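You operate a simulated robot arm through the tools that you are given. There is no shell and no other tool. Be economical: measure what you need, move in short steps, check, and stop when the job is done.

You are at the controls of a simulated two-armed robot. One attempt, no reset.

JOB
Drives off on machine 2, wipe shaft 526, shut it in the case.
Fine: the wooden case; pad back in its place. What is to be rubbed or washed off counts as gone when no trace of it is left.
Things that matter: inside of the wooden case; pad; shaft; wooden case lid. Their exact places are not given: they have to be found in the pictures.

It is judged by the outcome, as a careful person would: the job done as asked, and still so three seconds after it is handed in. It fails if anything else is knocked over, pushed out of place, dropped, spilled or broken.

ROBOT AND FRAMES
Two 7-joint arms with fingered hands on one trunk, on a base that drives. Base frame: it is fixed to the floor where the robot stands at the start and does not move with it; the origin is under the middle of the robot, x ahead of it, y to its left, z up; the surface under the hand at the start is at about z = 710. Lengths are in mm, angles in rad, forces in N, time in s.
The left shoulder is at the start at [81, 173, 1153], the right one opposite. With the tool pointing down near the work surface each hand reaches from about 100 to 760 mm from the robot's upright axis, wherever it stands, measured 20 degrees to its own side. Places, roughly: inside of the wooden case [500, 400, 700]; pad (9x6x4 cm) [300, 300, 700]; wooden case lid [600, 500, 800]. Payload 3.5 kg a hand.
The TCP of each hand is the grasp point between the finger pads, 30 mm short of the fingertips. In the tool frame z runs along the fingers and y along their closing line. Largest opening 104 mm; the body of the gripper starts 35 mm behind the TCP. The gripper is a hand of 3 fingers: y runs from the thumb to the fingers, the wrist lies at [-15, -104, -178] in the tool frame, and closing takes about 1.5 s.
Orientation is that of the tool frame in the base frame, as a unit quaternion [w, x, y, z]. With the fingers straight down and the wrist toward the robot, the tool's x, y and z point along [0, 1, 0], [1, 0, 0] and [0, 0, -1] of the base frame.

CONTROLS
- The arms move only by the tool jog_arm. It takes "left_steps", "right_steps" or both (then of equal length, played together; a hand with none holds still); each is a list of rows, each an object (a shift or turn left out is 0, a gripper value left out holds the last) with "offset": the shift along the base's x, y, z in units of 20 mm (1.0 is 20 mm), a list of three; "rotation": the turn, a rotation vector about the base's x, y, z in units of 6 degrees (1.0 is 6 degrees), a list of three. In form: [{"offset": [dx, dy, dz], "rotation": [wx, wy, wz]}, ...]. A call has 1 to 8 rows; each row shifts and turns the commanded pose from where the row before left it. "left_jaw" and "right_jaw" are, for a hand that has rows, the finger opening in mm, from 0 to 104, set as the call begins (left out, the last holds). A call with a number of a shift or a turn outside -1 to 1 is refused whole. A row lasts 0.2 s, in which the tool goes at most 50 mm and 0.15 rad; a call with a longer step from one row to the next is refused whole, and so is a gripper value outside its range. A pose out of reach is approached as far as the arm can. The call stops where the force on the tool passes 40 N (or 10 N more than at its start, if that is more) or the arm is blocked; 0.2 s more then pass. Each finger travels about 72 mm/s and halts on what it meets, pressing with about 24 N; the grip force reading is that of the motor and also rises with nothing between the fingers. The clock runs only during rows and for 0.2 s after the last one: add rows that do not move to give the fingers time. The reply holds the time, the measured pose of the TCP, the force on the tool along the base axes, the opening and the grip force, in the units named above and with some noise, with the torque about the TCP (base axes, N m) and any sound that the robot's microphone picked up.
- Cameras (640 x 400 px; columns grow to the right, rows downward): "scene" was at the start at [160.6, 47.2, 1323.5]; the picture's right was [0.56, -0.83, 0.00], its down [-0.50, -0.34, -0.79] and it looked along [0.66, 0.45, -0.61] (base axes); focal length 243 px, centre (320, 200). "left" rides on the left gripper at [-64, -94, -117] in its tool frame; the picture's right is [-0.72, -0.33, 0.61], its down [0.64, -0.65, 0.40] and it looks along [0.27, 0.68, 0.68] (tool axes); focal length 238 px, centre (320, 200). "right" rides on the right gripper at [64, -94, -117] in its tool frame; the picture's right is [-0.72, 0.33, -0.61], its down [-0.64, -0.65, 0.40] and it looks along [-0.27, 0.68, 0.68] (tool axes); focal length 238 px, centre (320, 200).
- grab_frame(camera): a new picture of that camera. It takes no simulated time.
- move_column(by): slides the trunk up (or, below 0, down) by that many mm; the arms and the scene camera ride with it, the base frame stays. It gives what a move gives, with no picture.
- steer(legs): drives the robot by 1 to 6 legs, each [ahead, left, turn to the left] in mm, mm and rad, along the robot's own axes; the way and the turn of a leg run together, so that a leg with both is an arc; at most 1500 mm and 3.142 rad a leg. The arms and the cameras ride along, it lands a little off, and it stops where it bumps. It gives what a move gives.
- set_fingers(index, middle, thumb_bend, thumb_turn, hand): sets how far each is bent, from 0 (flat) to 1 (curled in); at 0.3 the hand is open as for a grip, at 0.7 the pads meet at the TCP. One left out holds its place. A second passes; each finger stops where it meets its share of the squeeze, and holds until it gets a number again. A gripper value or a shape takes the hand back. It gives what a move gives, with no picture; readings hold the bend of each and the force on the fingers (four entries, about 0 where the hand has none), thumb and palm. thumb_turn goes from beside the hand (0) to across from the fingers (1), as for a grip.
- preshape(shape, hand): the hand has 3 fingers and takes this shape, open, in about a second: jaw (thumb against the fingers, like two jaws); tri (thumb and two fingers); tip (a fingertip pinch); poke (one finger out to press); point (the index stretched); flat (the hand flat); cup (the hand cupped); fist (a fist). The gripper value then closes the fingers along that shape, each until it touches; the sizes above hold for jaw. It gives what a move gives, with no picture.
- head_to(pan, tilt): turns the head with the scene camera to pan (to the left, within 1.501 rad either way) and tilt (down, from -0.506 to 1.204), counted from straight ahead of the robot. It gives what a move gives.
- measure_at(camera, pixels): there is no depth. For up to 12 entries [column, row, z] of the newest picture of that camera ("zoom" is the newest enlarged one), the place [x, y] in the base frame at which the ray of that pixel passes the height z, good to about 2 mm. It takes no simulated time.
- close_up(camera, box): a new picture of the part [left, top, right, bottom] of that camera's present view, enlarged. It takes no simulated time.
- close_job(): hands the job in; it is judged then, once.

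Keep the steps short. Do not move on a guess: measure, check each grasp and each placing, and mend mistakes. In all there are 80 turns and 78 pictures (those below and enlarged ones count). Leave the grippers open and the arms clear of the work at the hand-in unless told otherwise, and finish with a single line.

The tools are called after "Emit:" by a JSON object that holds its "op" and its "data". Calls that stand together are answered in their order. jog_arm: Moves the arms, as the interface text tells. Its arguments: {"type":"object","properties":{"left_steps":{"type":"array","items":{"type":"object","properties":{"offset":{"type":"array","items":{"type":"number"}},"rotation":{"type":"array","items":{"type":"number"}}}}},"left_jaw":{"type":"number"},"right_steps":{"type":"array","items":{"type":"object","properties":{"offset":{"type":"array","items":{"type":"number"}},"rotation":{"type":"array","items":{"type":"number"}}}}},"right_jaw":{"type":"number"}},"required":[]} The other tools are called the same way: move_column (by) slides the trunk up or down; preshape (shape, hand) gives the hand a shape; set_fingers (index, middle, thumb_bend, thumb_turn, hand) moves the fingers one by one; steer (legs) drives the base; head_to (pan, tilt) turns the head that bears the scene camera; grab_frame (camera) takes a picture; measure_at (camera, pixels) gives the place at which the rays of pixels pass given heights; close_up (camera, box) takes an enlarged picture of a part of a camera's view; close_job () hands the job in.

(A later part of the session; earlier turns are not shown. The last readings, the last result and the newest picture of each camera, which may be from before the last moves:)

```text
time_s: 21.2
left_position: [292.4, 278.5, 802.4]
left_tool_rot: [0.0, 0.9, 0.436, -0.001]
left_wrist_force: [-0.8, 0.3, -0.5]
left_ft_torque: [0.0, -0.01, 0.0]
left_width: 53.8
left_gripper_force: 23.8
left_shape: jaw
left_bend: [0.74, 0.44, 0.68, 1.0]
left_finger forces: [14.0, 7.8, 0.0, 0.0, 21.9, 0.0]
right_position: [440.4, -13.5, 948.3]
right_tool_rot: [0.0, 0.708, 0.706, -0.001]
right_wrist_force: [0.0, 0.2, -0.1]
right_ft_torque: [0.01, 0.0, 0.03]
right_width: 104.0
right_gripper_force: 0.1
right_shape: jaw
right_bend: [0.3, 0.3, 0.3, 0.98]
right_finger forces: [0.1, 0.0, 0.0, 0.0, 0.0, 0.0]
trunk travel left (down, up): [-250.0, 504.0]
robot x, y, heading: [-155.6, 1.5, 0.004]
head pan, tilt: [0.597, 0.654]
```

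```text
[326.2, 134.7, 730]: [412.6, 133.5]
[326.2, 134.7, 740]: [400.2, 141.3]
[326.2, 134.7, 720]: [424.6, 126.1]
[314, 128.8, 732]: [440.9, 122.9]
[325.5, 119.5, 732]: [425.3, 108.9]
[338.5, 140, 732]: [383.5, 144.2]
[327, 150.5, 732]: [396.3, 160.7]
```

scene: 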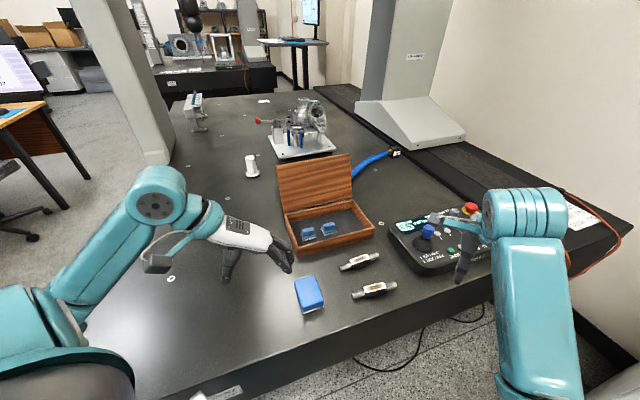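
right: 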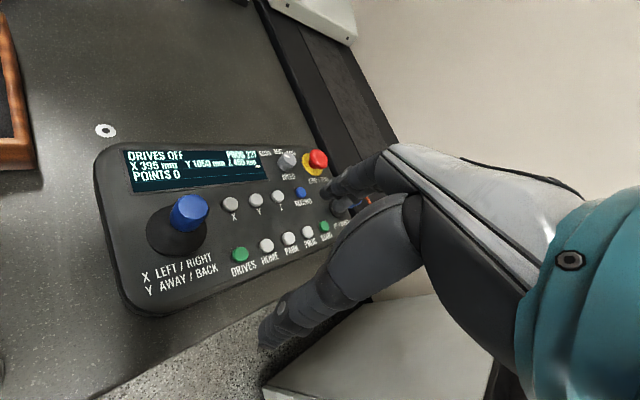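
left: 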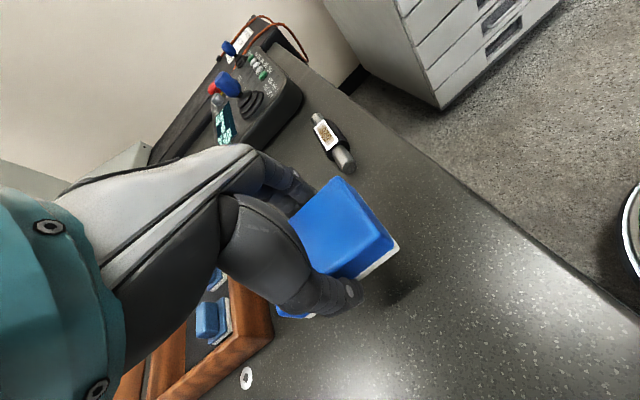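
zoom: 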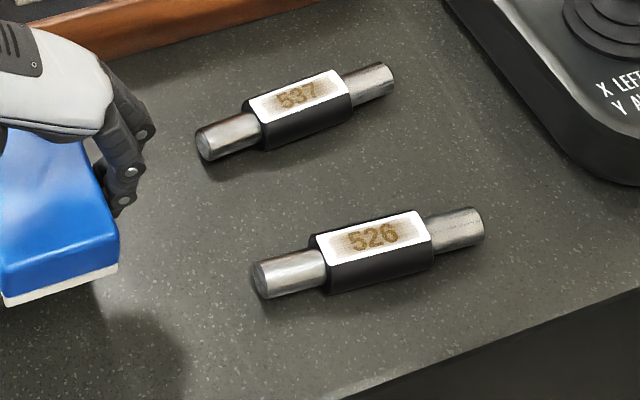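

The plate sits at about (404, 138, 737), 62 x 20 mm, on a round body of about 40 mm, so I must rub along its axis only so it doesn't roll. I'll clear the right hand to the right and bring the pad above the plate.

Emit:
{"op": "jog_arm", "data": {"left_steps": [{"offset": [0.7, -0.875, 0.1]}, {"offset": [0.7, -0.875, 0.1]}, {"offset": [0.7, -0.875, 0.1]}, {"offset": [0.7, -0.875, 0.1]}, {"offset": [0.7, -0.875, 0]}, {"offset": [0.7, -0.875, 0]}, {"offset": [0.7, -0.875, 0]}, {"offset": [0.7, -0.875, 0], "rotation": [0, 0, -0.4]}], "right_steps": [{"offset": [0, -1, 0]}, {"offset": [0, -1, 0]}, {"offset": [0, -1, 0]}, {"offset": [0, -1, 0]}, {"offset": [0, -1, 0]}, {"offset": [0, -1, 0]}, {"offset": [0, 0, 0]}, {"offset": [0, 0, 0]}]}}

Emit:
{"op": "close_up", "data": {"camera": "scene", "box": [280, 210, 440, 310]}}

Emit:
{"op": "grab_frame", "data": {"camera": "right"}}

```text
time_s: 23.0
left_position: [406.3, 135.7, 809.4]
left_tool_rot: [-0.001, 0.909, 0.416, -0.001]
left_wrist_force: [0.5, 1.0, -0.6]
left_ft_torque: [0.06, 0.0, 0.0]
left_width: 53.7
left_gripper_force: 23.9
left_shape: jaw
left_bend: [0.74, 0.44, 0.68, 1.0]
left_finger forces: [14.1, 7.8, 0.0, 0.0, 21.8, 0.0]
right_position: [440.0, -132.4, 948.6]
right_tool_rot: [0.0, 0.708, 0.706, -0.001]
right_wrist_force: [-0.1, 0.4, 0.6]
right_ft_torque: [-0.01, 0.0, 0.0]
right_width: 103.7
right_gripper_force: 0.1
right_shape: jaw
right_bend: [0.3, 0.3, 0.3, 0.98]
right_finger forces: [0.1, 0.0, 0.0, 0.0, 0.0, 0.0]
trunk travel left (down, up): [-250.0, 504.0]
robot x, y, heading: [-152.8, 0.8, -0.001]
head pan, tilt: [0.597, 0.654]
```

```text
4.00 times, centred on (360, 260) of scene
```

zoom: 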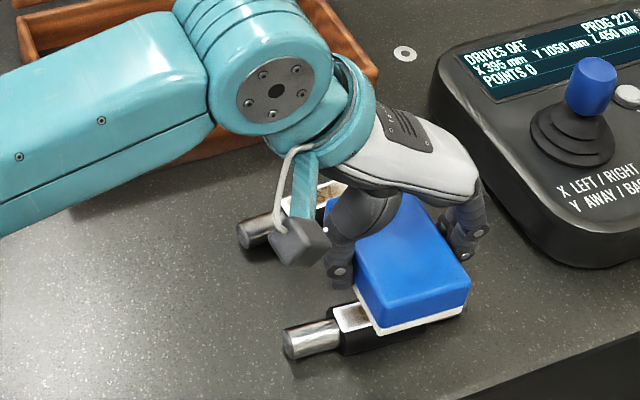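

```text
43 pictures are left
```

right: 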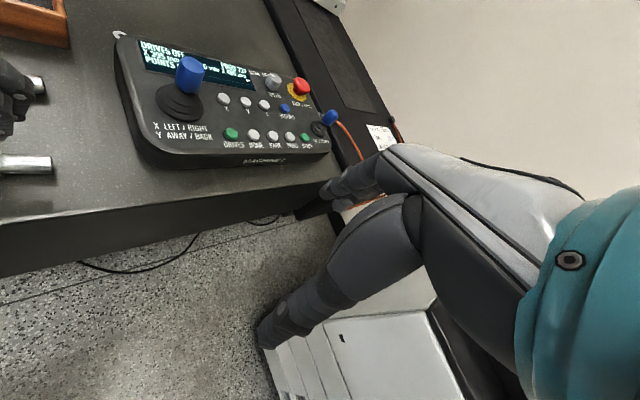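

The pad is above the plate. I'll descend slowly to feel the contact, expected near TCP z 780.

Emit:
{"op": "jog_arm", "data": {"left_steps": [{"offset": [-0.05, 0.1, -0.5]}, {"offset": [0, 0, -0.5]}, {"offset": [0, 0, -0.2]}, {"offset": [0, 0, -0.15]}, {"offset": [0, 0, 0]}]}}

Emit:
{"op": "close_up", "data": {"camera": "scene", "box": [310, 240, 422, 310]}}

```text
time_s: 24.2
left_position: [405.9, 139.0, 782.5]
left_tool_rot: [0.0, 0.909, 0.417, 0.0]
left_wrist_force: [-0.5, -1.4, -1.1]
left_ft_torque: [0.0, 0.01, -0.04]
left_width: 53.9
left_gripper_force: 24.1
left_shape: jaw
left_bend: [0.74, 0.44, 0.68, 1.0]
left_finger forces: [14.0, 7.8, 0.0, 0.1, 21.8, 0.1]
right_position: [439.2, -133.5, 948.1]
right_tool_rot: [0.0, 0.708, 0.706, -0.001]
right_wrist_force: [-0.4, 1.0, 0.1]
right_ft_torque: [0.02, -0.01, 0.02]
right_width: 103.5
right_gripper_force: 0.1
right_shape: jaw
right_bend: [0.3, 0.3, 0.3, 0.98]
right_finger forces: [0.0, 0.0, 0.0, 0.0, 0.0, 0.0]
trunk travel left (down, up): [-250.0, 504.0]
robot x, y, heading: [-151.6, -3.1, 0.003]
head pan, tilt: [0.597, 0.654]
```

```text
5.71 times, centred on (366, 275) of scene
```

zoom: 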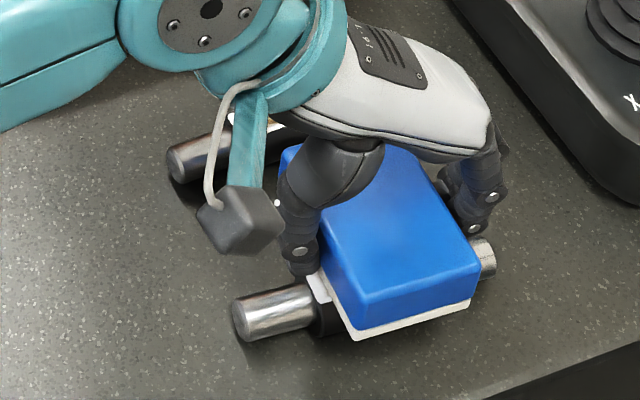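

Emit:
{"op": "jog_arm", "data": {"left_steps": [{"offset": [0, 0, -0.1]}, {"offset": [0, 0, -0.1]}, {"offset": [0, 0, 0]}]}}

```text
time_s: 25.0
left_position: [404.8, 138.3, 777.3]
left_tool_rot: [0.0, 0.91, 0.416, -0.001]
left_wrist_force: [-0.5, 0.2, -0.5]
left_ft_torque: [-0.04, -0.02, -0.01]
left_width: 53.9
left_gripper_force: 24.0
left_shape: jaw
left_bend: [0.74, 0.44, 0.68, 1.0]
left_finger forces: [14.0, 7.9, 0.1, 0.0, 21.8, 0.1]
right_position: [438.7, -133.8, 949.0]
right_tool_rot: [0.0, 0.708, 0.706, 0.0]
right_wrist_force: [-0.4, -0.3, -0.1]
right_ft_torque: [0.02, -0.01, -0.01]
right_width: 103.7
right_gripper_force: 0.0
right_shape: jaw
right_bend: [0.3, 0.3, 0.3, 0.98]
right_finger forces: [0.0, 0.1, 0.1, 0.0, 0.0, 0.0]
trunk travel left (down, up): [-250.0, 504.0]
robot x, y, heading: [-155.1, -0.2, -0.006]
head pan, tilt: [0.597, 0.654]
```

Emit:
{"op": "jog_arm", "data": {"left_steps": [{"offset": [0, 0, -0.1]}, {"offset": [0, 0, -0.1]}, {"offset": [0, 0, 0]}]}}

```text
time_s: 25.8
left_position: [405.1, 139.4, 773.8]
left_tool_rot: [0.0, 0.909, 0.416, 0.0]
left_wrist_force: [-0.5, -0.1, -1.0]
left_ft_torque: [0.03, 0.0, 0.01]
left_width: 53.9
left_gripper_force: 23.9
left_shape: jaw
left_bend: [0.74, 0.44, 0.68, 1.0]
left_finger forces: [14.0, 7.7, 0.0, 0.0, 21.8, 0.0]
right_position: [440.4, -132.3, 950.1]
right_tool_rot: [0.0, 0.707, 0.707, -0.001]
right_wrist_force: [-0.4, 0.4, 0.0]
right_ft_torque: [0.01, -0.02, -0.01]
right_width: 103.4
right_gripper_force: 0.0
right_shape: jaw
right_bend: [0.3, 0.3, 0.3, 0.98]
right_finger forces: [0.1, 0.1, 0.0, 0.0, 0.0, 0.0]
trunk travel left (down, up): [-250.0, 504.0]
robot x, y, heading: [-150.4, -0.3, 0.002]
head pan, tilt: [0.597, 0.654]
```

Still no contact at 774, so I'll keep creeping down.

Emit:
{"op": "jog_arm", "data": {"left_steps": [{"offset": [0, 0, -0.08]}, {"offset": [0, 0, -0.08]}, {"offset": [0, 0, 0]}]}}

Emit:
{"op": "close_up", "data": {"camera": "scene", "box": [330, 255, 410, 305]}}

```text
time_s: 26.6
left_position: [404.8, 139.0, 770.8]
left_tool_rot: [0.001, 0.909, 0.417, -0.001]
left_wrist_force: [0.4, 0.5, -1.1]
left_ft_torque: [-0.03, -0.03, 0.02]
left_width: 53.8
left_gripper_force: 24.3
left_shape: jaw
left_bend: [0.74, 0.44, 0.68, 1.0]
left_finger forces: [13.9, 7.8, 0.0, 0.1, 21.8, 0.0]
right_position: [440.5, -131.6, 949.5]
right_tool_rot: [0.0, 0.708, 0.706, 0.0]
right_wrist_force: [0.1, -0.1, -0.3]
right_ft_torque: [0.01, -0.01, 0.0]
right_width: 103.5
right_gripper_force: 0.0
right_shape: jaw
right_bend: [0.3, 0.3, 0.3, 0.98]
right_finger forces: [0.0, 0.1, 0.0, 0.0, 0.0, 0.1]
trunk travel left (down, up): [-250.0, 504.0]
robot x, y, heading: [-154.0, -1.4, -0.002]
head pan, tilt: [0.597, 0.654]
```

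```text
8.00 times, centred on (370, 280) of scene
```

zoom: 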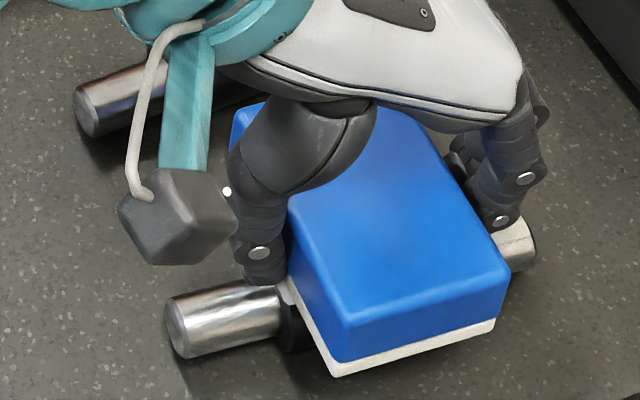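

Emit:
{"op": "jog_arm", "data": {"left_steps": [{"offset": [0, 0, -0.1]}, {"offset": [0, 0, -0.05]}, {"offset": [0, 0, 0]}]}}

```text
time_s: 27.4
left_position: [405.7, 138.3, 768.5]
left_tool_rot: [0.0, 0.91, 0.415, -0.001]
left_wrist_force: [0.4, 0.7, -1.4]
left_ft_torque: [0.0, -0.01, -0.01]
left_width: 53.8
left_gripper_force: 24.3
left_shape: jaw
left_bend: [0.74, 0.44, 0.68, 1.0]
left_finger forces: [13.9, 7.8, 0.0, 0.1, 21.8, 0.1]
right_position: [438.8, -132.0, 949.3]
right_tool_rot: [0.0, 0.708, 0.706, 0.001]
right_wrist_force: [-0.2, -0.1, -0.7]
right_ft_torque: [0.04, -0.04, 0.02]
right_width: 103.7
right_gripper_force: 0.0
right_shape: jaw
right_bend: [0.3, 0.3, 0.3, 0.98]
right_finger forces: [0.0, 0.0, 0.0, 0.1, 0.0, 0.0]
trunk travel left (down, up): [-250.0, 504.0]
robot x, y, heading: [-153.0, 2.0, 0.0]
head pan, tilt: [0.597, 0.654]
```

Emit:
{"op": "jog_arm", "data": {"left_steps": [{"offset": [0, 0, -0.1]}, {"offset": [0, 0, -0.05]}, {"offset": [0, 0, 0]}]}}

Emit:
{"op": "jog_arm", "data": {"left_steps": [{"offset": [0, 0, -0.1]}, {"offset": [0, 0, 0]}]}}

```text
time_s: 28.2
left_position: [405.9, 137.2, 765.7]
left_tool_rot: [0.001, 0.909, 0.417, 0.0]
left_wrist_force: [-2.0, 0.4, 6.5]
left_ft_torque: [0.05, 0.1, -0.02]
left_width: 54.0
left_gripper_force: 24.0
left_shape: jaw
left_bend: [0.74, 0.44, 0.68, 1.0]
left_finger forces: [14.1, 8.0, 0.1, 0.0, 23.4, 0.0]
right_position: [439.9, -132.6, 949.4]
right_tool_rot: [0.0, 0.708, 0.706, -0.001]
right_wrist_force: [-0.8, -0.2, -0.1]
right_ft_torque: [-0.01, -0.02, 0.04]
right_width: 103.8
right_gripper_force: 0.2
right_shape: jaw
right_bend: [0.3, 0.3, 0.3, 0.98]
right_finger forces: [0.0, 0.0, 0.0, 0.0, 0.1, 0.0]
trunk travel left (down, up): [-250.0, 504.0]
robot x, y, heading: [-151.7, 1.7, -0.0]
head pan, tilt: [0.597, 0.654]
```

```text
time_s: 28.8
left_position: [406.4, 138.7, 762.3]
left_tool_rot: [0.0, 0.909, 0.417, 0.0]
left_wrist_force: [0.7, 0.5, 6.5]
left_ft_torque: [-0.05, -0.07, 0.04]
left_width: 53.5
left_gripper_force: 23.7
left_shape: jaw
left_bend: [0.74, 0.44, 0.69, 1.0]
left_finger forces: [13.7, 7.5, 0.0, 0.0, 19.6, 0.0]
right_position: [438.4, -132.9, 950.4]
right_tool_rot: [0.0, 0.708, 0.707, 0.0]
right_wrist_force: [0.4, 0.2, 0.6]
right_ft_torque: [-0.02, -0.03, 0.0]
right_width: 103.6
right_gripper_force: 0.0
right_shape: jaw
right_bend: [0.3, 0.3, 0.3, 0.98]
right_finger forces: [0.0, 0.0, 0.0, 0.0, 0.1, 0.0]
trunk travel left (down, up): [-250.0, 504.0]
robot x, y, heading: [-153.0, 2.9, 0.004]
head pan, tilt: [0.597, 0.654]
```

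Contact, 6.5 N. I'll check what's touching before rubbing.

Emit:
{"op": "close_up", "data": {"camera": "scene", "box": [330, 255, 410, 305]}}

```text
8.00 times, centred on (370, 280) of scene
```

zoom: 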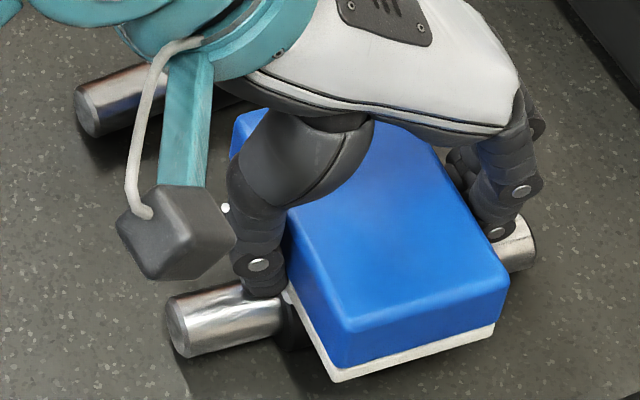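

The pad lies on the plate. I'll rub along the shaft's axis, ±16 mm.

Emit:
{"op": "jog_arm", "data": {"left_steps": [{"offset": [0.6, -0.52, 0]}, {"offset": [-0.6, 0.52, 0]}, {"offset": [-0.6, 0.52, 0]}, {"offset": [0.6, -0.52, 0]}, {"offset": [0.6, -0.52, 0]}, {"offset": [-0.6, 0.52, 0]}, {"offset": [-0.6, 0.52, 0]}, {"offset": [0.6, -0.52, 0]}]}}

Emit:
{"op": "close_up", "data": {"camera": "scene", "box": [330, 255, 410, 305]}}

```text
time_s: 30.6
left_position: [403.8, 140.2, 762.9]
left_tool_rot: [-0.001, 0.909, 0.417, 0.0]
left_wrist_force: [-7.7, 4.7, 17.2]
left_ft_torque: [0.4, 0.56, 0.04]
left_width: 51.4
left_gripper_force: 24.1
left_shape: jaw
left_bend: [0.74, 0.47, 0.7, 1.0]
left_finger forces: [14.5, 5.1, 0.1, 0.1, 34.2, 0.0]
right_position: [436.4, -133.2, 950.1]
right_tool_rot: [0.0, 0.707, 0.707, 0.0]
right_wrist_force: [-0.4, 0.9, 0.0]
right_ft_torque: [0.03, -0.01, 0.02]
right_width: 103.7
right_gripper_force: 0.2
right_shape: jaw
right_bend: [0.3, 0.3, 0.3, 0.98]
right_finger forces: [0.0, 0.0, 0.0, 0.1, 0.0, 0.0]
trunk travel left (down, up): [-250.0, 504.0]
robot x, y, heading: [-154.6, -0.4, 0.002]
head pan, tilt: [0.597, 0.654]
```

```text
8.00 times, centred on (370, 280) of scene
```

zoom: 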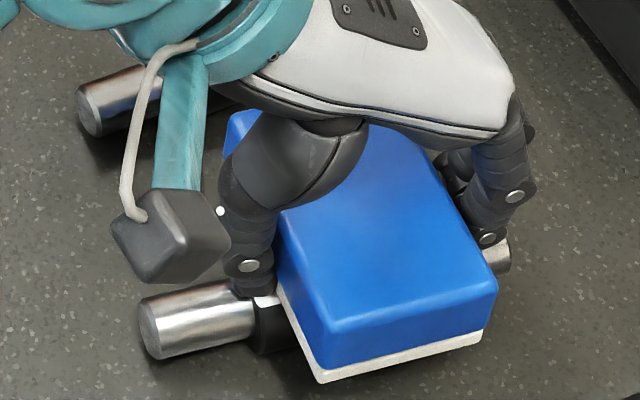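

The shaft slid about 8 mm along its axis and the thumb seems to bear on its end. I'll lift and look at the plate and the thumb's height.

Emit:
{"op": "jog_arm", "data": {"left_steps": [{"offset": [0, 0, 0.5]}, {"offset": [0, 0, 1]}, {"offset": [-0.5, 0.9, 1]}, {"offset": [-0.9, 0.9, 0.5]}, {"offset": [-0.9, 0.9, 0]}, {"offset": [-0.9, 0.9, 0]}, {"offset": [-0.9, 0.9, 0]}]}}

Emit:
{"op": "close_up", "data": {"camera": "scene", "box": [280, 230, 408, 310]}}

Emit:
{"op": "grab_frame", "data": {"camera": "left"}}

```text
time_s: 32.2
left_position: [323.1, 230.1, 823.4]
left_tool_rot: [0.0, 0.909, 0.416, -0.002]
left_wrist_force: [0.9, -0.3, -0.8]
left_ft_torque: [0.01, 0.05, -0.01]
left_width: 51.7
left_gripper_force: 24.2
left_shape: jaw
left_bend: [0.74, 0.46, 0.7, 1.0]
left_finger forces: [16.2, 6.8, 0.0, 0.0, 21.8, 0.0]
right_position: [439.2, -132.3, 949.5]
right_tool_rot: [0.0, 0.707, 0.707, -0.001]
right_wrist_force: [0.5, -0.8, -0.3]
right_ft_torque: [0.01, 0.03, -0.01]
right_width: 103.5
right_gripper_force: 0.0
right_shape: jaw
right_bend: [0.3, 0.3, 0.3, 0.98]
right_finger forces: [0.0, 0.1, 0.0, 0.1, 0.0, 0.0]
trunk travel left (down, up): [-250.0, 504.0]
robot x, y, heading: [-151.9, 2.1, 0.002]
head pan, tilt: [0.597, 0.654]
```

```text
5.00 times, centred on (344, 270) of scene
```

zoom: 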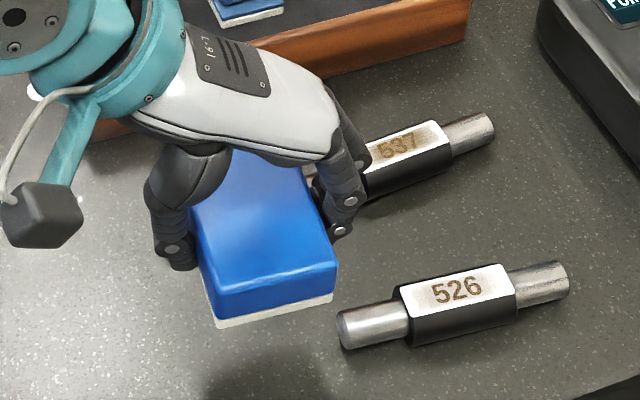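

```text
37 pictures are left
```

left: 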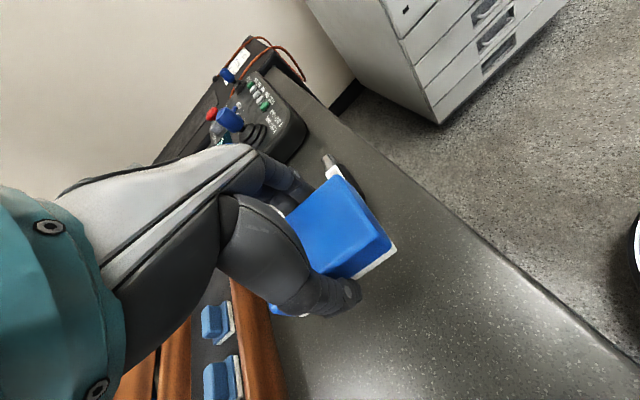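

The haze around "526" is much lighter. I'll look closely for traces.

Emit:
{"op": "close_up", "data": {"camera": "scene", "box": [340, 275, 404, 315]}}

```text
10.00 times, centred on (372, 295) of scene
```

zoom: 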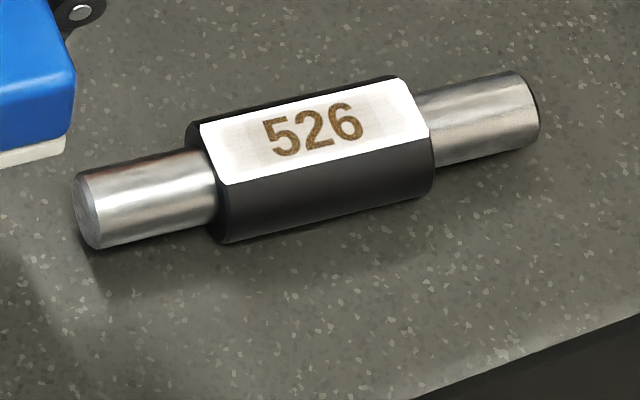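

Only a faint haze is left, but the pad has slid up in the grip so the fingertips are level with its underside. I'll set the pad back at its home spot and regrip it higher.

Emit:
{"op": "jog_arm", "data": {"left_steps": [{"offset": [-0.5, 0.8, -0.7], "rotation": [0, 0, 0.4]}, {"offset": [-0.5, 0.8, -0.7]}, {"offset": [-0.43, 0.75, -0.7]}, {"offset": [0, 0, -0.7]}, {"offset": [0, 0, -0.7]}, {"offset": [0, 0, -0.2]}, {"offset": [0, 0, 0]}]}}

Emit:
{"op": "jog_arm", "data": {"left_steps": [{"offset": [0, 0, -0.1]}, {"offset": [0, 0, -0.1]}, {"offset": [0, 0, 0]}]}}

Emit:
{"op": "close_up", "data": {"camera": "scene", "box": [260, 240, 388, 320]}}

```text
time_s: 33.8
left_position: [297.0, 276.2, 748.3]
left_tool_rot: [0.0, 0.9, 0.436, 0.0]
left_wrist_force: [0.1, -0.2, -2.0]
left_ft_torque: [-0.04, 0.03, 0.0]
left_width: 51.4
left_gripper_force: 23.9
left_shape: jaw
left_bend: [0.74, 0.46, 0.7, 1.0]
left_finger forces: [16.1, 6.8, 0.0, 0.1, 21.9, 0.0]
right_position: [440.2, -132.6, 949.2]
right_tool_rot: [0.0, 0.708, 0.706, 0.0]
right_wrist_force: [-0.1, 0.1, 0.4]
right_ft_torque: [0.01, -0.03, 0.01]
right_width: 103.7
right_gripper_force: 0.1
right_shape: jaw
right_bend: [0.3, 0.3, 0.3, 0.98]
right_finger forces: [0.1, 0.0, 0.0, 0.1, 0.1, 0.1]
trunk travel left (down, up): [-250.0, 504.0]
robot x, y, heading: [-149.7, -0.2, -0.0]
head pan, tilt: [0.597, 0.654]
```

```text
time_s: 34.6
left_position: [295.1, 276.8, 744.5]
left_tool_rot: [-0.001, 0.9, 0.436, -0.001]
left_wrist_force: [-0.4, -0.4, -1.8]
left_ft_torque: [-0.02, 0.02, 0.02]
left_width: 51.2
left_gripper_force: 24.0
left_shape: jaw
left_bend: [0.74, 0.46, 0.7, 1.0]
left_finger forces: [16.2, 6.8, 0.1, 0.0, 22.0, 0.0]
right_position: [439.9, -133.4, 948.4]
right_tool_rot: [0.001, 0.707, 0.707, 0.001]
right_wrist_force: [0.3, -0.4, -0.1]
right_ft_torque: [-0.01, 0.0, -0.01]
right_width: 103.7
right_gripper_force: 0.0
right_shape: jaw
right_bend: [0.3, 0.3, 0.3, 0.98]
right_finger forces: [0.0, 0.0, 0.0, 0.0, 0.1, 0.0]
trunk travel left (down, up): [-250.0, 504.0]
robot x, y, heading: [-152.0, -2.4, -0.0]
head pan, tilt: [0.597, 0.654]
```

```text
5.00 times, centred on (324, 280) of scene
```

zoom: 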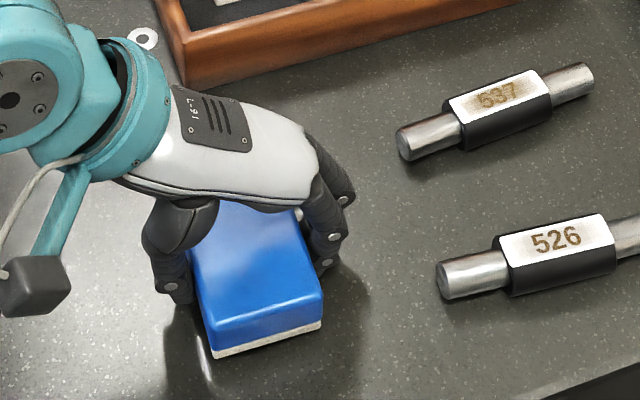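

Emit:
{"op": "jog_arm", "data": {"left_steps": [{"offset": [0, 0, -0.1]}, {"offset": [0, 0, -0.1]}, {"offset": [0, 0, 0]}]}}

Emit:
{"op": "jog_arm", "data": {"left_steps": [{"offset": [0, 0, -0.1]}, {"offset": [0, 0, -0.1]}, {"offset": [0, 0, 0]}]}}

```text
time_s: 35.4
left_position: [294.8, 276.0, 741.2]
left_tool_rot: [0.001, 0.9, 0.435, 0.0]
left_wrist_force: [0.1, 0.0, -1.8]
left_ft_torque: [0.02, -0.02, -0.01]
left_width: 51.4
left_gripper_force: 23.5
left_shape: jaw
left_bend: [0.74, 0.46, 0.7, 1.0]
left_finger forces: [16.1, 6.8, 0.0, 0.0, 21.8, 0.0]
right_position: [439.3, -132.4, 948.0]
right_tool_rot: [0.0, 0.708, 0.707, 0.0]
right_wrist_force: [0.8, 0.1, 0.0]
right_ft_torque: [0.01, 0.03, 0.01]
right_width: 103.3
right_gripper_force: 0.0
right_shape: jaw
right_bend: [0.3, 0.3, 0.3, 0.98]
right_finger forces: [0.1, 0.0, 0.0, 0.0, 0.1, 0.1]
trunk travel left (down, up): [-250.0, 504.0]
robot x, y, heading: [-148.6, -3.8, 0.001]
head pan, tilt: [0.597, 0.654]
```

```text
time_s: 36.2
left_position: [295.5, 275.8, 739.7]
left_tool_rot: [0.001, 0.9, 0.435, 0.003]
left_wrist_force: [-4.7, 3.6, 22.5]
left_ft_torque: [0.38, 0.65, 0.0]
left_width: 51.4
left_gripper_force: 24.4
left_shape: jaw
left_bend: [0.74, 0.46, 0.7, 1.0]
left_finger forces: [21.3, 5.5, 0.0, 0.0, 39.7, 0.0]
right_position: [437.5, -131.9, 950.9]
right_tool_rot: [0.0, 0.708, 0.706, 0.001]
right_wrist_force: [0.3, 0.0, 0.0]
right_ft_torque: [0.01, 0.03, -0.01]
right_width: 103.6
right_gripper_force: 0.1
right_shape: jaw
right_bend: [0.3, 0.3, 0.3, 0.98]
right_finger forces: [0.0, 0.0, 0.0, 0.1, 0.0, 0.0]
trunk travel left (down, up): [-250.0, 504.0]
robot x, y, heading: [-150.5, 0.8, 0.001]
head pan, tilt: [0.597, 0.654]
```

The thumb tip meets the table at TCP 740, so the tips reach about 39 mm below the TCP. I'll open, rise to TCP 756 and grip the upper part of the pad.

Emit:
{"op": "jog_arm", "data": {"left_steps": [{"offset": [0, 0, 0.1]}, {"offset": [0, 0, 0]}, {"offset": [0, 0, 0]}, {"offset": [0, 0, 0.2]}, {"offset": [0, 0, 0.3]}, {"offset": [0, 0, 0.25]}, {"offset": [0, 0, 0]}], "left_jaw": 100}}

Emit:
{"op": "close_up", "data": {"camera": "scene", "box": [260, 240, 388, 320]}}

Emit:
{"op": "jog_arm", "data": {"left_steps": [{"offset": [0, 0, 0]}, {"offset": [0, 0, 0]}, {"offset": [0, 0, 0]}, {"offset": [0, 0, 0]}, {"offset": [0, 0, 0]}, {"offset": [0, 0, 0]}], "left_jaw": 48}}

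Emit:
{"op": "jog_arm", "data": {"left_steps": [{"offset": [0, 0, 0.5]}, {"offset": [0, 0, 0.5]}, {"offset": [0, 0, 0.5]}, {"offset": [0, 0, 0.5]}, {"offset": [0, 0, 0]}]}}

Emit:
{"op": "close_up", "data": {"camera": "scene", "box": [260, 240, 388, 320]}}

```text
time_s: 37.8
left_position: [294.7, 275.3, 753.1]
left_tool_rot: [0.001, 0.9, 0.435, -0.001]
left_wrist_force: [0.0, -0.5, 0.6]
left_ft_torque: [0.0, 0.05, 0.02]
left_width: 99.7
left_gripper_force: 0.1
left_shape: jaw
left_bend: [0.31, 0.31, 0.31, 0.98]
left_finger forces: [0.0, 0.0, 0.0, 0.0, 0.0, 0.1]
right_position: [440.8, -133.4, 950.2]
right_tool_rot: [0.0, 0.707, 0.707, 0.0]
right_wrist_force: [0.3, 0.3, -0.3]
right_ft_torque: [-0.02, -0.05, 0.0]
right_width: 103.7
right_gripper_force: 0.1
right_shape: jaw
right_bend: [0.3, 0.3, 0.3, 0.98]
right_finger forces: [0.0, 0.0, 0.0, 0.0, 0.0, 0.1]
trunk travel left (down, up): [-250.0, 504.0]
robot x, y, heading: [-149.9, -1.7, 0.002]
head pan, tilt: [0.597, 0.654]
```

```text
5.00 times, centred on (324, 280) of scene
```

zoom: 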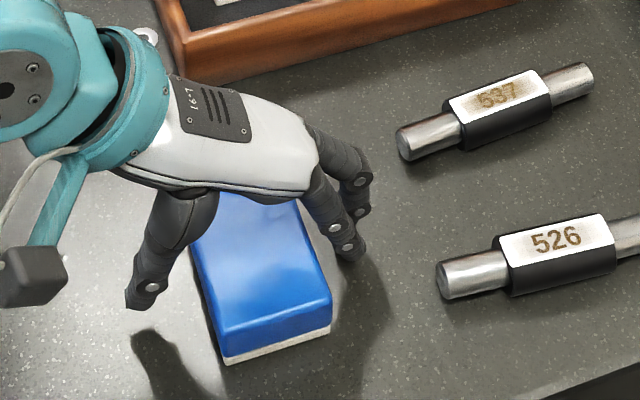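

```text
time_s: 39.2
left_position: [295.4, 276.5, 754.4]
left_tool_rot: [0.0, 0.901, 0.435, 0.0]
left_wrist_force: [0.2, -0.1, 0.0]
left_ft_torque: [-0.05, -0.02, -0.01]
left_width: 53.9
left_gripper_force: 24.2
left_shape: jaw
left_bend: [0.74, 0.44, 0.68, 1.0]
left_finger forces: [13.9, 7.7, 0.0, 0.0, 21.8, 0.0]
right_position: [439.4, -132.7, 948.6]
right_tool_rot: [0.0, 0.707, 0.707, -0.001]
right_wrist_force: [0.3, 0.4, -0.1]
right_ft_torque: [0.01, 0.02, 0.01]
right_width: 103.7
right_gripper_force: 0.1
right_shape: jaw
right_bend: [0.3, 0.3, 0.3, 0.98]
right_finger forces: [0.0, 0.1, 0.0, 0.1, 0.0, 0.0]
trunk travel left (down, up): [-250.0, 504.0]
robot x, y, heading: [-150.5, 0.4, -0.0]
head pan, tilt: [0.597, 0.654]
```

```text
time_s: 40.4
left_position: [294.3, 277.3, 794.5]
left_tool_rot: [0.0, 0.9, 0.435, 0.0]
left_wrist_force: [0.5, 0.0, -0.6]
left_ft_torque: [0.0, 0.01, -0.01]
left_width: 53.9
left_gripper_force: 24.3
left_shape: jaw
left_bend: [0.74, 0.44, 0.68, 1.0]
left_finger forces: [13.9, 7.9, 0.0, 0.0, 21.7, 0.0]
right_position: [439.8, -132.9, 948.8]
right_tool_rot: [0.0, 0.708, 0.706, 0.0]
right_wrist_force: [0.3, -0.3, -0.3]
right_ft_torque: [-0.02, 0.03, 0.03]
right_width: 103.5
right_gripper_force: 0.2
right_shape: jaw
right_bend: [0.3, 0.3, 0.3, 0.98]
right_finger forces: [0.0, 0.0, 0.0, 0.0, 0.1, 0.1]
trunk travel left (down, up): [-250.0, 504.0]
robot x, y, heading: [-153.0, 2.4, 0.007]
head pan, tilt: [0.597, 0.654]
```

```text
5.00 times, centred on (324, 280) of scene
```

zoom: 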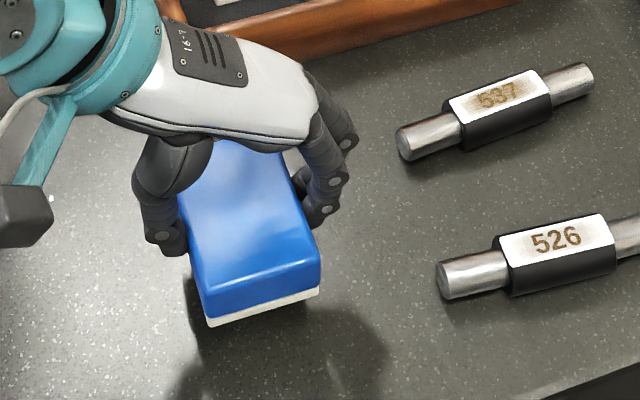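

Gripped higher; the tips are now well above the underside. I'll measure where the 526 plate now is and go there.

Emit:
{"op": "measure_at", "data": {"camera": "zoom", "pixels": [[497, 240, 726], [600, 213, 726], [617, 241, 726], [511, 267, 726]]}}

```text
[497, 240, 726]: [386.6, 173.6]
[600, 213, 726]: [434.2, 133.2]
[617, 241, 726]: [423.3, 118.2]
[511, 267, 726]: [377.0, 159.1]
```

Emit:
{"op": "jog_arm", "data": {"left_steps": [{"offset": [0.7, -0.82, 0.5]}, {"offset": [0.7, -0.82, 0.3]}, {"offset": [0.7, -0.82, 0]}, {"offset": [0.7, -0.82, 0]}, {"offset": [0.7, -0.82, 0]}, {"offset": [0.7, -0.82, 0]}, {"offset": [0.7, -0.82, 0]}, {"offset": [0.65, -0.81, 0], "rotation": [0, 0, -0.33]}]}}

Emit:
{"op": "jog_arm", "data": {"left_steps": [{"offset": [0, 0, -0.3]}, {"offset": [0, 0, -0.3]}, {"offset": [0, 0, -0.2]}, {"offset": [0, 0, -0.1]}, {"offset": [0, 0, 0]}]}}

Emit:
{"op": "jog_arm", "data": {"left_steps": [{"offset": [0, 0, -0.1]}, {"offset": [0, 0, -0.1]}, {"offset": [0, 0, 0]}]}}

```text
time_s: 42.2
left_position: [407.1, 144.3, 810.1]
left_tool_rot: [0.0, 0.908, 0.419, -0.001]
left_wrist_force: [-0.2, -0.5, -0.8]
left_ft_torque: [0.02, 0.02, -0.01]
left_width: 54.3
left_gripper_force: 23.7
left_shape: jaw
left_bend: [0.74, 0.44, 0.68, 1.0]
left_finger forces: [13.9, 7.8, 0.1, 0.0, 21.7, 0.0]
right_position: [440.2, -133.1, 947.9]
right_tool_rot: [0.0, 0.708, 0.706, 0.0]
right_wrist_force: [0.2, 0.3, -0.7]
right_ft_torque: [0.03, 0.03, 0.02]
right_width: 103.7
right_gripper_force: 0.0
right_shape: jaw
right_bend: [0.3, 0.3, 0.3, 0.98]
right_finger forces: [0.0, 0.1, 0.1, 0.1, 0.0, 0.1]
trunk travel left (down, up): [-250.0, 504.0]
robot x, y, heading: [-153.5, -0.1, -0.002]
head pan, tilt: [0.597, 0.654]
```

```text
time_s: 43.4
left_position: [406.3, 144.9, 792.1]
left_tool_rot: [0.0, 0.908, 0.42, -0.001]
left_wrist_force: [0.5, -1.0, -1.0]
left_ft_torque: [0.03, -0.02, 0.0]
left_width: 54.1
left_gripper_force: 24.3
left_shape: jaw
left_bend: [0.74, 0.44, 0.68, 1.0]
left_finger forces: [14.0, 7.8, 0.0, 0.0, 21.9, 0.1]
right_position: [439.0, -132.2, 949.6]
right_tool_rot: [0.0, 0.708, 0.707, 0.0]
right_wrist_force: [-0.5, 0.1, 0.3]
right_ft_torque: [-0.02, 0.04, 0.0]
right_width: 103.8
right_gripper_force: 0.0
right_shape: jaw
right_bend: [0.3, 0.3, 0.3, 0.98]
right_finger forces: [0.1, 0.0, 0.0, 0.0, 0.0, 0.0]
trunk travel left (down, up): [-250.0, 504.0]
robot x, y, heading: [-149.0, 2.9, -0.003]
head pan, tilt: [0.597, 0.654]
```

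```text
time_s: 44.2
left_position: [405.8, 145.0, 788.4]
left_tool_rot: [0.001, 0.907, 0.42, -0.002]
left_wrist_force: [0.9, -0.5, -1.7]
left_ft_torque: [-0.02, 0.01, 0.01]
left_width: 54.0
left_gripper_force: 24.1
left_shape: jaw
left_bend: [0.74, 0.44, 0.68, 1.0]
left_finger forces: [14.0, 7.7, 0.0, 0.0, 21.8, 0.1]
right_position: [439.6, -133.7, 948.5]
right_tool_rot: [0.0, 0.708, 0.707, 0.0]
right_wrist_force: [0.4, 0.4, -0.4]
right_ft_torque: [0.01, 0.01, -0.02]
right_width: 103.7
right_gripper_force: 0.0
right_shape: jaw
right_bend: [0.3, 0.3, 0.3, 0.98]
right_finger forces: [0.0, 0.1, 0.0, 0.1, 0.0, 0.0]
trunk travel left (down, up): [-250.0, 504.0]
robot x, y, heading: [-151.4, 1.2, 0.001]
head pan, tilt: [0.597, 0.654]
```

Emit:
{"op": "jog_arm", "data": {"left_steps": [{"offset": [0, 0, -0.1]}, {"offset": [0, 0, -0.1]}, {"offset": [0, 0, 0]}]}}

Emit:
{"op": "jog_arm", "data": {"left_steps": [{"offset": [0, 0, -0.1]}, {"offset": [0, 0, -0.05]}, {"offset": [0, 0, 0]}]}}

Emit:
{"op": "jog_arm", "data": {"left_steps": [{"offset": [0, 0, -0.05]}, {"offset": [0, 0, -0.05]}, {"offset": [0, 0, 0]}]}}

```text
time_s: 45.0
left_position: [405.8, 144.2, 783.9]
left_tool_rot: [0.0, 0.907, 0.421, -0.001]
left_wrist_force: [0.0, 0.2, -0.6]
left_ft_torque: [0.01, -0.02, -0.02]
left_width: 54.3
left_gripper_force: 23.8
left_shape: jaw
left_bend: [0.74, 0.44, 0.68, 1.0]
left_finger forces: [14.0, 7.8, 0.1, 0.0, 21.8, 0.0]
right_position: [439.2, -133.4, 949.8]
right_tool_rot: [0.0, 0.707, 0.707, 0.0]
right_wrist_force: [-0.1, -0.1, -0.1]
right_ft_torque: [0.02, -0.01, -0.01]
right_width: 103.8
right_gripper_force: 0.1
right_shape: jaw
right_bend: [0.3, 0.3, 0.3, 0.98]
right_finger forces: [0.0, 0.0, 0.0, 0.0, 0.0, 0.0]
trunk travel left (down, up): [-250.0, 504.0]
robot x, y, heading: [-149.5, 4.8, -0.005]
head pan, tilt: [0.597, 0.654]
```

```text
time_s: 45.8
left_position: [406.5, 146.0, 781.0]
left_tool_rot: [0.001, 0.907, 0.42, -0.001]
left_wrist_force: [0.0, -0.3, -1.0]
left_ft_torque: [0.03, 0.03, 0.01]
left_width: 54.0
left_gripper_force: 23.8
left_shape: jaw
left_bend: [0.74, 0.44, 0.68, 1.0]
left_finger forces: [14.0, 7.8, 0.1, 0.0, 21.8, 0.0]
right_position: [439.4, -132.7, 948.6]
right_tool_rot: [0.0, 0.707, 0.707, 0.0]
right_wrist_force: [-1.1, -0.4, -0.1]
right_ft_torque: [-0.05, -0.01, 0.02]
right_width: 103.6
right_gripper_force: 0.0
right_shape: jaw
right_bend: [0.3, 0.3, 0.3, 0.98]
right_finger forces: [0.0, 0.0, 0.0, 0.0, 0.1, 0.0]
trunk travel left (down, up): [-250.0, 504.0]
robot x, y, heading: [-151.6, -2.0, -0.001]
head pan, tilt: [0.597, 0.654]
```

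```text
time_s: 46.6
left_position: [406.3, 145.5, 779.2]
left_tool_rot: [0.001, 0.908, 0.42, 0.001]
left_wrist_force: [-1.1, 1.1, 2.9]
left_ft_torque: [0.0, -0.02, 0.0]
left_width: 54.2
left_gripper_force: 24.3
left_shape: jaw
left_bend: [0.74, 0.44, 0.68, 1.0]
left_finger forces: [14.0, 7.9, 0.1, 0.0, 22.5, 0.0]
right_position: [439.5, -133.3, 948.9]
right_tool_rot: [0.0, 0.708, 0.707, 0.0]
right_wrist_force: [0.3, 0.2, 0.5]
right_ft_torque: [-0.04, -0.03, 0.03]
right_width: 103.7
right_gripper_force: 0.1
right_shape: jaw
right_bend: [0.3, 0.3, 0.3, 0.98]
right_finger forces: [0.0, 0.1, 0.1, 0.1, 0.0, 0.0]
trunk travel left (down, up): [-250.0, 504.0]
robot x, y, heading: [-151.2, -0.4, -0.003]
head pan, tilt: [0.597, 0.654]
```

Clean pad contact at 779 (about 4 N, plate at about 725). Press 1 mm more and rub along the axis.

Emit:
{"op": "jog_arm", "data": {"left_steps": [{"offset": [0.3, -0.26, -0.06]}, {"offset": [0.3, -0.26, 0]}, {"offset": [-0.6, 0.52, 0]}, {"offset": [-0.6, 0.52, 0]}, {"offset": [0.6, -0.52, 0]}, {"offset": [0.6, -0.52, 0]}, {"offset": [-0.6, 0.52, 0]}, {"offset": [0, 0, 0]}]}}

Emit:
{"op": "jog_arm", "data": {"left_steps": [{"offset": [-0.6, 0.52, 0]}, {"offset": [0.6, -0.52, 0]}, {"offset": [0.6, -0.52, 0]}, {"offset": [-0.6, 0.52, 0]}, {"offset": [-0.6, 0.52, 0]}, {"offset": [0.6, -0.52, 0]}, {"offset": [0.6, -0.52, 0]}, {"offset": [-0.6, 0.52, 0]}]}}

Emit:
{"op": "jog_arm", "data": {"left_steps": [{"offset": [0, 0, 0.5]}, {"offset": [0, 0, 1]}, {"offset": [-0.7, 0.9, 0.5]}, {"offset": [-0.9, 0.9, 0]}, {"offset": [-0.9, 0.9, 0]}, {"offset": [-0.9, 0.9, 0]}, {"offset": [-0.9, 0.9, 0]}]}}

Emit:
{"op": "close_up", "data": {"camera": "scene", "box": [330, 265, 410, 315]}}

```text
time_s: 48.4
left_position: [406.5, 143.9, 779.6]
left_tool_rot: [0.001, 0.908, 0.419, 0.0]
left_wrist_force: [3.7, -4.0, 6.8]
left_ft_torque: [-0.12, -0.07, -0.02]
left_width: 54.0
left_gripper_force: 24.2
left_shape: jaw
left_bend: [0.74, 0.44, 0.69, 1.0]
left_finger forces: [17.3, 10.1, 0.0, 0.0, 21.8, 0.0]
right_position: [439.6, -134.6, 949.3]
right_tool_rot: [0.0, 0.707, 0.707, 0.0]
right_wrist_force: [0.6, 0.0, 0.5]
right_ft_torque: [-0.02, 0.0, -0.02]
right_width: 103.8
right_gripper_force: 0.0
right_shape: jaw
right_bend: [0.3, 0.3, 0.3, 0.98]
right_finger forces: [0.0, 0.0, 0.0, 0.1, 0.0, 0.0]
trunk travel left (down, up): [-250.0, 504.0]
robot x, y, heading: [-151.7, -1.1, -0.001]
head pan, tilt: [0.597, 0.654]
```

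```text
time_s: 50.2
left_position: [407.4, 142.8, 778.0]
left_tool_rot: [0.001, 0.908, 0.419, 0.001]
left_wrist_force: [5.2, -4.0, 8.1]
left_ft_torque: [-0.08, -0.16, 0.01]
left_width: 54.2
left_gripper_force: 24.0
left_shape: jaw
left_bend: [0.74, 0.44, 0.69, 1.0]
left_finger forces: [17.4, 10.3, 0.1, 0.2, 21.7, 0.1]
right_position: [440.2, -134.4, 949.4]
right_tool_rot: [0.0, 0.708, 0.707, 0.0]
right_wrist_force: [-0.2, -0.3, -0.1]
right_ft_torque: [-0.02, 0.05, 0.0]
right_width: 103.8
right_gripper_force: 0.0
right_shape: jaw
right_bend: [0.3, 0.3, 0.3, 0.98]
right_finger forces: [0.0, 0.0, 0.0, 0.0, 0.1, 0.0]
trunk travel left (down, up): [-250.0, 504.0]
robot x, y, heading: [-149.7, -0.8, 0.004]
head pan, tilt: [0.597, 0.654]
```

```text
time_s: 51.8
left_position: [321.2, 235.0, 817.3]
left_tool_rot: [0.0, 0.908, 0.42, -0.002]
left_wrist_force: [-0.5, -0.9, -0.8]
left_ft_torque: [0.0, 0.02, -0.01]
left_width: 54.0
left_gripper_force: 24.0
left_shape: jaw
left_bend: [0.74, 0.44, 0.69, 1.0]
left_finger forces: [15.2, 8.5, 0.0, 0.1, 23.6, 0.0]
right_position: [439.0, -132.5, 949.4]
right_tool_rot: [0.001, 0.708, 0.706, -0.001]
right_wrist_force: [1.2, 0.9, -0.4]
right_ft_torque: [-0.03, -0.02, 0.02]
right_width: 103.6
right_gripper_force: 0.1
right_shape: jaw
right_bend: [0.3, 0.3, 0.3, 0.98]
right_finger forces: [0.1, 0.0, 0.1, 0.0, 0.1, 0.0]
trunk travel left (down, up): [-250.0, 504.0]
robot x, y, heading: [-151.0, -3.8, 0.002]
head pan, tilt: [0.597, 0.654]
```

```text
8.00 times, centred on (370, 290) of scene
```

zoom: 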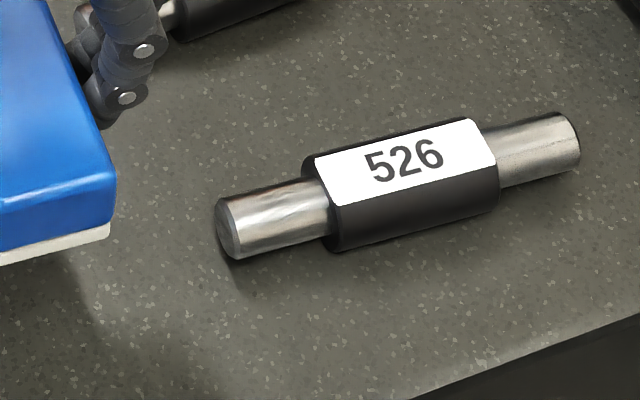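

The plate is pure white with a crisp 526: no trace left. Now the pad goes back to its place at (294.5, 277).

Emit:
{"op": "jog_arm", "data": {"left_steps": [{"offset": [-0.45, 0.7, -0.5], "rotation": [0, 0, 0.33]}, {"offset": [-0.45, 0.7, -0.6]}, {"offset": [-0.43, 0.7, -0.6]}, {"offset": [0, 0, -0.6]}, {"offset": [0, 0, -0.5]}, {"offset": [0, 0, -0.1]}, {"offset": [0, 0, 0]}]}}

Emit:
{"op": "jog_arm", "data": {"left_steps": [{"offset": [0, 0, -0.1]}, {"offset": [0, 0, -0.05]}, {"offset": [0, 0, 0]}]}}

```text
time_s: 53.4
left_position: [293.7, 276.8, 760.3]
left_tool_rot: [0.001, 0.9, 0.435, -0.001]
left_wrist_force: [0.4, 0.7, -0.4]
left_ft_torque: [0.01, -0.01, -0.03]
left_width: 54.1
left_gripper_force: 24.0
left_shape: jaw
left_bend: [0.74, 0.44, 0.69, 1.0]
left_finger forces: [15.1, 8.5, 0.0, 0.1, 23.5, 0.0]
right_position: [439.7, -132.0, 948.6]
right_tool_rot: [0.001, 0.708, 0.707, 0.0]
right_wrist_force: [-0.5, -0.3, -0.2]
right_ft_torque: [-0.02, 0.02, 0.03]
right_width: 103.4
right_gripper_force: 0.0
right_shape: jaw
right_bend: [0.3, 0.3, 0.3, 0.98]
right_finger forces: [0.0, 0.0, 0.1, 0.1, 0.1, 0.0]
trunk travel left (down, up): [-250.0, 504.0]
robot x, y, heading: [-152.1, -1.7, -0.0]
head pan, tilt: [0.597, 0.654]
```

```text
time_s: 54.2
left_position: [293.9, 276.2, 757.5]
left_tool_rot: [0.001, 0.9, 0.435, -0.001]
left_wrist_force: [0.4, -0.2, -1.7]
left_ft_torque: [0.03, 0.01, -0.01]
left_width: 54.2
left_gripper_force: 24.0
left_shape: jaw
left_bend: [0.74, 0.44, 0.69, 1.0]
left_finger forces: [15.2, 8.5, 0.0, 0.1, 23.6, 0.1]
right_position: [439.7, -133.2, 948.7]
right_tool_rot: [0.0, 0.708, 0.706, 0.0]
right_wrist_force: [-0.6, -0.2, -0.6]
right_ft_torque: [-0.01, -0.01, -0.01]
right_width: 103.5
right_gripper_force: 0.1
right_shape: jaw
right_bend: [0.3, 0.3, 0.3, 0.98]
right_finger forces: [0.1, 0.0, 0.0, 0.0, 0.0, 0.1]
trunk travel left (down, up): [-250.0, 504.0]
robot x, y, heading: [-152.8, 3.1, -0.001]
head pan, tilt: [0.597, 0.654]
```

Emit:
{"op": "jog_arm", "data": {"left_steps": [{"offset": [0.02, 0.02, -0.1]}, {"offset": [0, 0, -0.07]}, {"offset": [0, 0, 0]}]}}

Emit:
{"op": "jog_arm", "data": {"left_steps": [{"offset": [0, 0, 0]}, {"offset": [0, 0, 0]}, {"offset": [0, 0, 0]}, {"offset": [0, 0, 0]}, {"offset": [0, 0, 1]}, {"offset": [0, 0, 1]}, {"offset": [0, 0, 1]}, {"offset": [0, 0, 1]}], "left_jaw": 102}}

Emit:
{"op": "close_up", "data": {"camera": "scene", "box": [240, 180, 400, 320]}}

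```text
time_s: 55.0
left_position: [293.8, 276.6, 753.6]
left_tool_rot: [0.0, 0.9, 0.435, -0.001]
left_wrist_force: [0.5, 0.3, -1.5]
left_ft_torque: [-0.01, 0.02, -0.03]
left_width: 54.2
left_gripper_force: 24.5
left_shape: jaw
left_bend: [0.74, 0.44, 0.69, 1.0]
left_finger forces: [15.2, 8.5, 0.0, 0.0, 23.6, 0.0]
right_position: [440.1, -132.5, 950.1]
right_tool_rot: [0.0, 0.708, 0.706, 0.0]
right_wrist_force: [-0.2, 0.5, 0.1]
right_ft_torque: [0.0, 0.01, 0.0]
right_width: 103.7
right_gripper_force: 0.0
right_shape: jaw
right_bend: [0.3, 0.3, 0.3, 0.98]
right_finger forces: [0.0, 0.1, 0.0, 0.0, 0.0, 0.0]
trunk travel left (down, up): [-250.0, 504.0]
robot x, y, heading: [-152.5, -3.4, 0.004]
head pan, tilt: [0.597, 0.654]
```

```text
time_s: 56.8
left_position: [293.7, 278.1, 833.3]
left_tool_rot: [0.001, 0.9, 0.436, -0.001]
left_wrist_force: [0.2, 0.1, -0.5]
left_ft_torque: [0.0, -0.01, 0.01]
left_width: 101.7
left_gripper_force: 0.0
left_shape: jaw
left_bend: [0.31, 0.3, 0.31, 0.98]
left_finger forces: [0.0, 0.0, 0.0, 0.1, 0.0, 0.0]
right_position: [440.2, -133.1, 949.1]
right_tool_rot: [0.0, 0.708, 0.706, 0.0]
right_wrist_force: [0.0, 0.9, -0.7]
right_ft_torque: [0.0, -0.02, 0.03]
right_width: 103.6
right_gripper_force: 0.1
right_shape: jaw
right_bend: [0.3, 0.3, 0.3, 0.98]
right_finger forces: [0.0, 0.1, 0.0, 0.0, 0.1, 0.0]
trunk travel left (down, up): [-250.0, 504.0]
robot x, y, heading: [-151.1, 3.5, 0.004]
head pan, tilt: [0.597, 0.654]
```

```text
2.86 times, centred on (320, 250) of scene
```

zoom: 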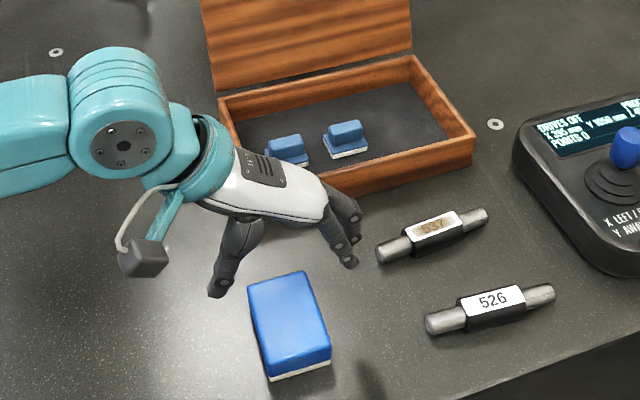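

The pad is down. I'll check its corners against the original ones, and measure shaft 526 and the case.

Emit:
{"op": "measure_at", "data": {"camera": "zoom", "pixels": [[248, 284, 740], [306, 270, 740], [332, 345, 740], [267, 366, 740], [458, 299, 725], [515, 284, 725], [525, 300, 725], [467, 316, 725], [426, 322, 715], [553, 289, 715]]}}

Emit:
{"op": "measure_at", "data": {"camera": "zoom", "pixels": [[475, 140, 750], [475, 164, 700], [410, 57, 750], [398, 65, 750], [454, 138, 750], [446, 135, 710], [352, 133, 735], [369, 148, 705], [328, 160, 705], [212, 90, 750], [232, 158, 750], [408, 47, 770]]}}

```text
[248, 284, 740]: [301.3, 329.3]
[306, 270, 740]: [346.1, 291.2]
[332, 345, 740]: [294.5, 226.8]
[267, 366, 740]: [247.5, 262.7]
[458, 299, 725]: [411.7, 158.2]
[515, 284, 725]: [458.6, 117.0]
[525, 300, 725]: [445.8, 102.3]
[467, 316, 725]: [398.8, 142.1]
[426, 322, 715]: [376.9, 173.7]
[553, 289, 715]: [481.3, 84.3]
```

```text
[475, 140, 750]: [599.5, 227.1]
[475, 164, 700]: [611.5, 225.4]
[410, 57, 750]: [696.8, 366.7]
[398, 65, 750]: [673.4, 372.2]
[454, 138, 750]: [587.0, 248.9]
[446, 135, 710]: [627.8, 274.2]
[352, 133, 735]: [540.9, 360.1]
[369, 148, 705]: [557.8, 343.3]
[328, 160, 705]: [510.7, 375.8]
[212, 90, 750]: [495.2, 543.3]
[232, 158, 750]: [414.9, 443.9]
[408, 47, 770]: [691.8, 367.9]
```

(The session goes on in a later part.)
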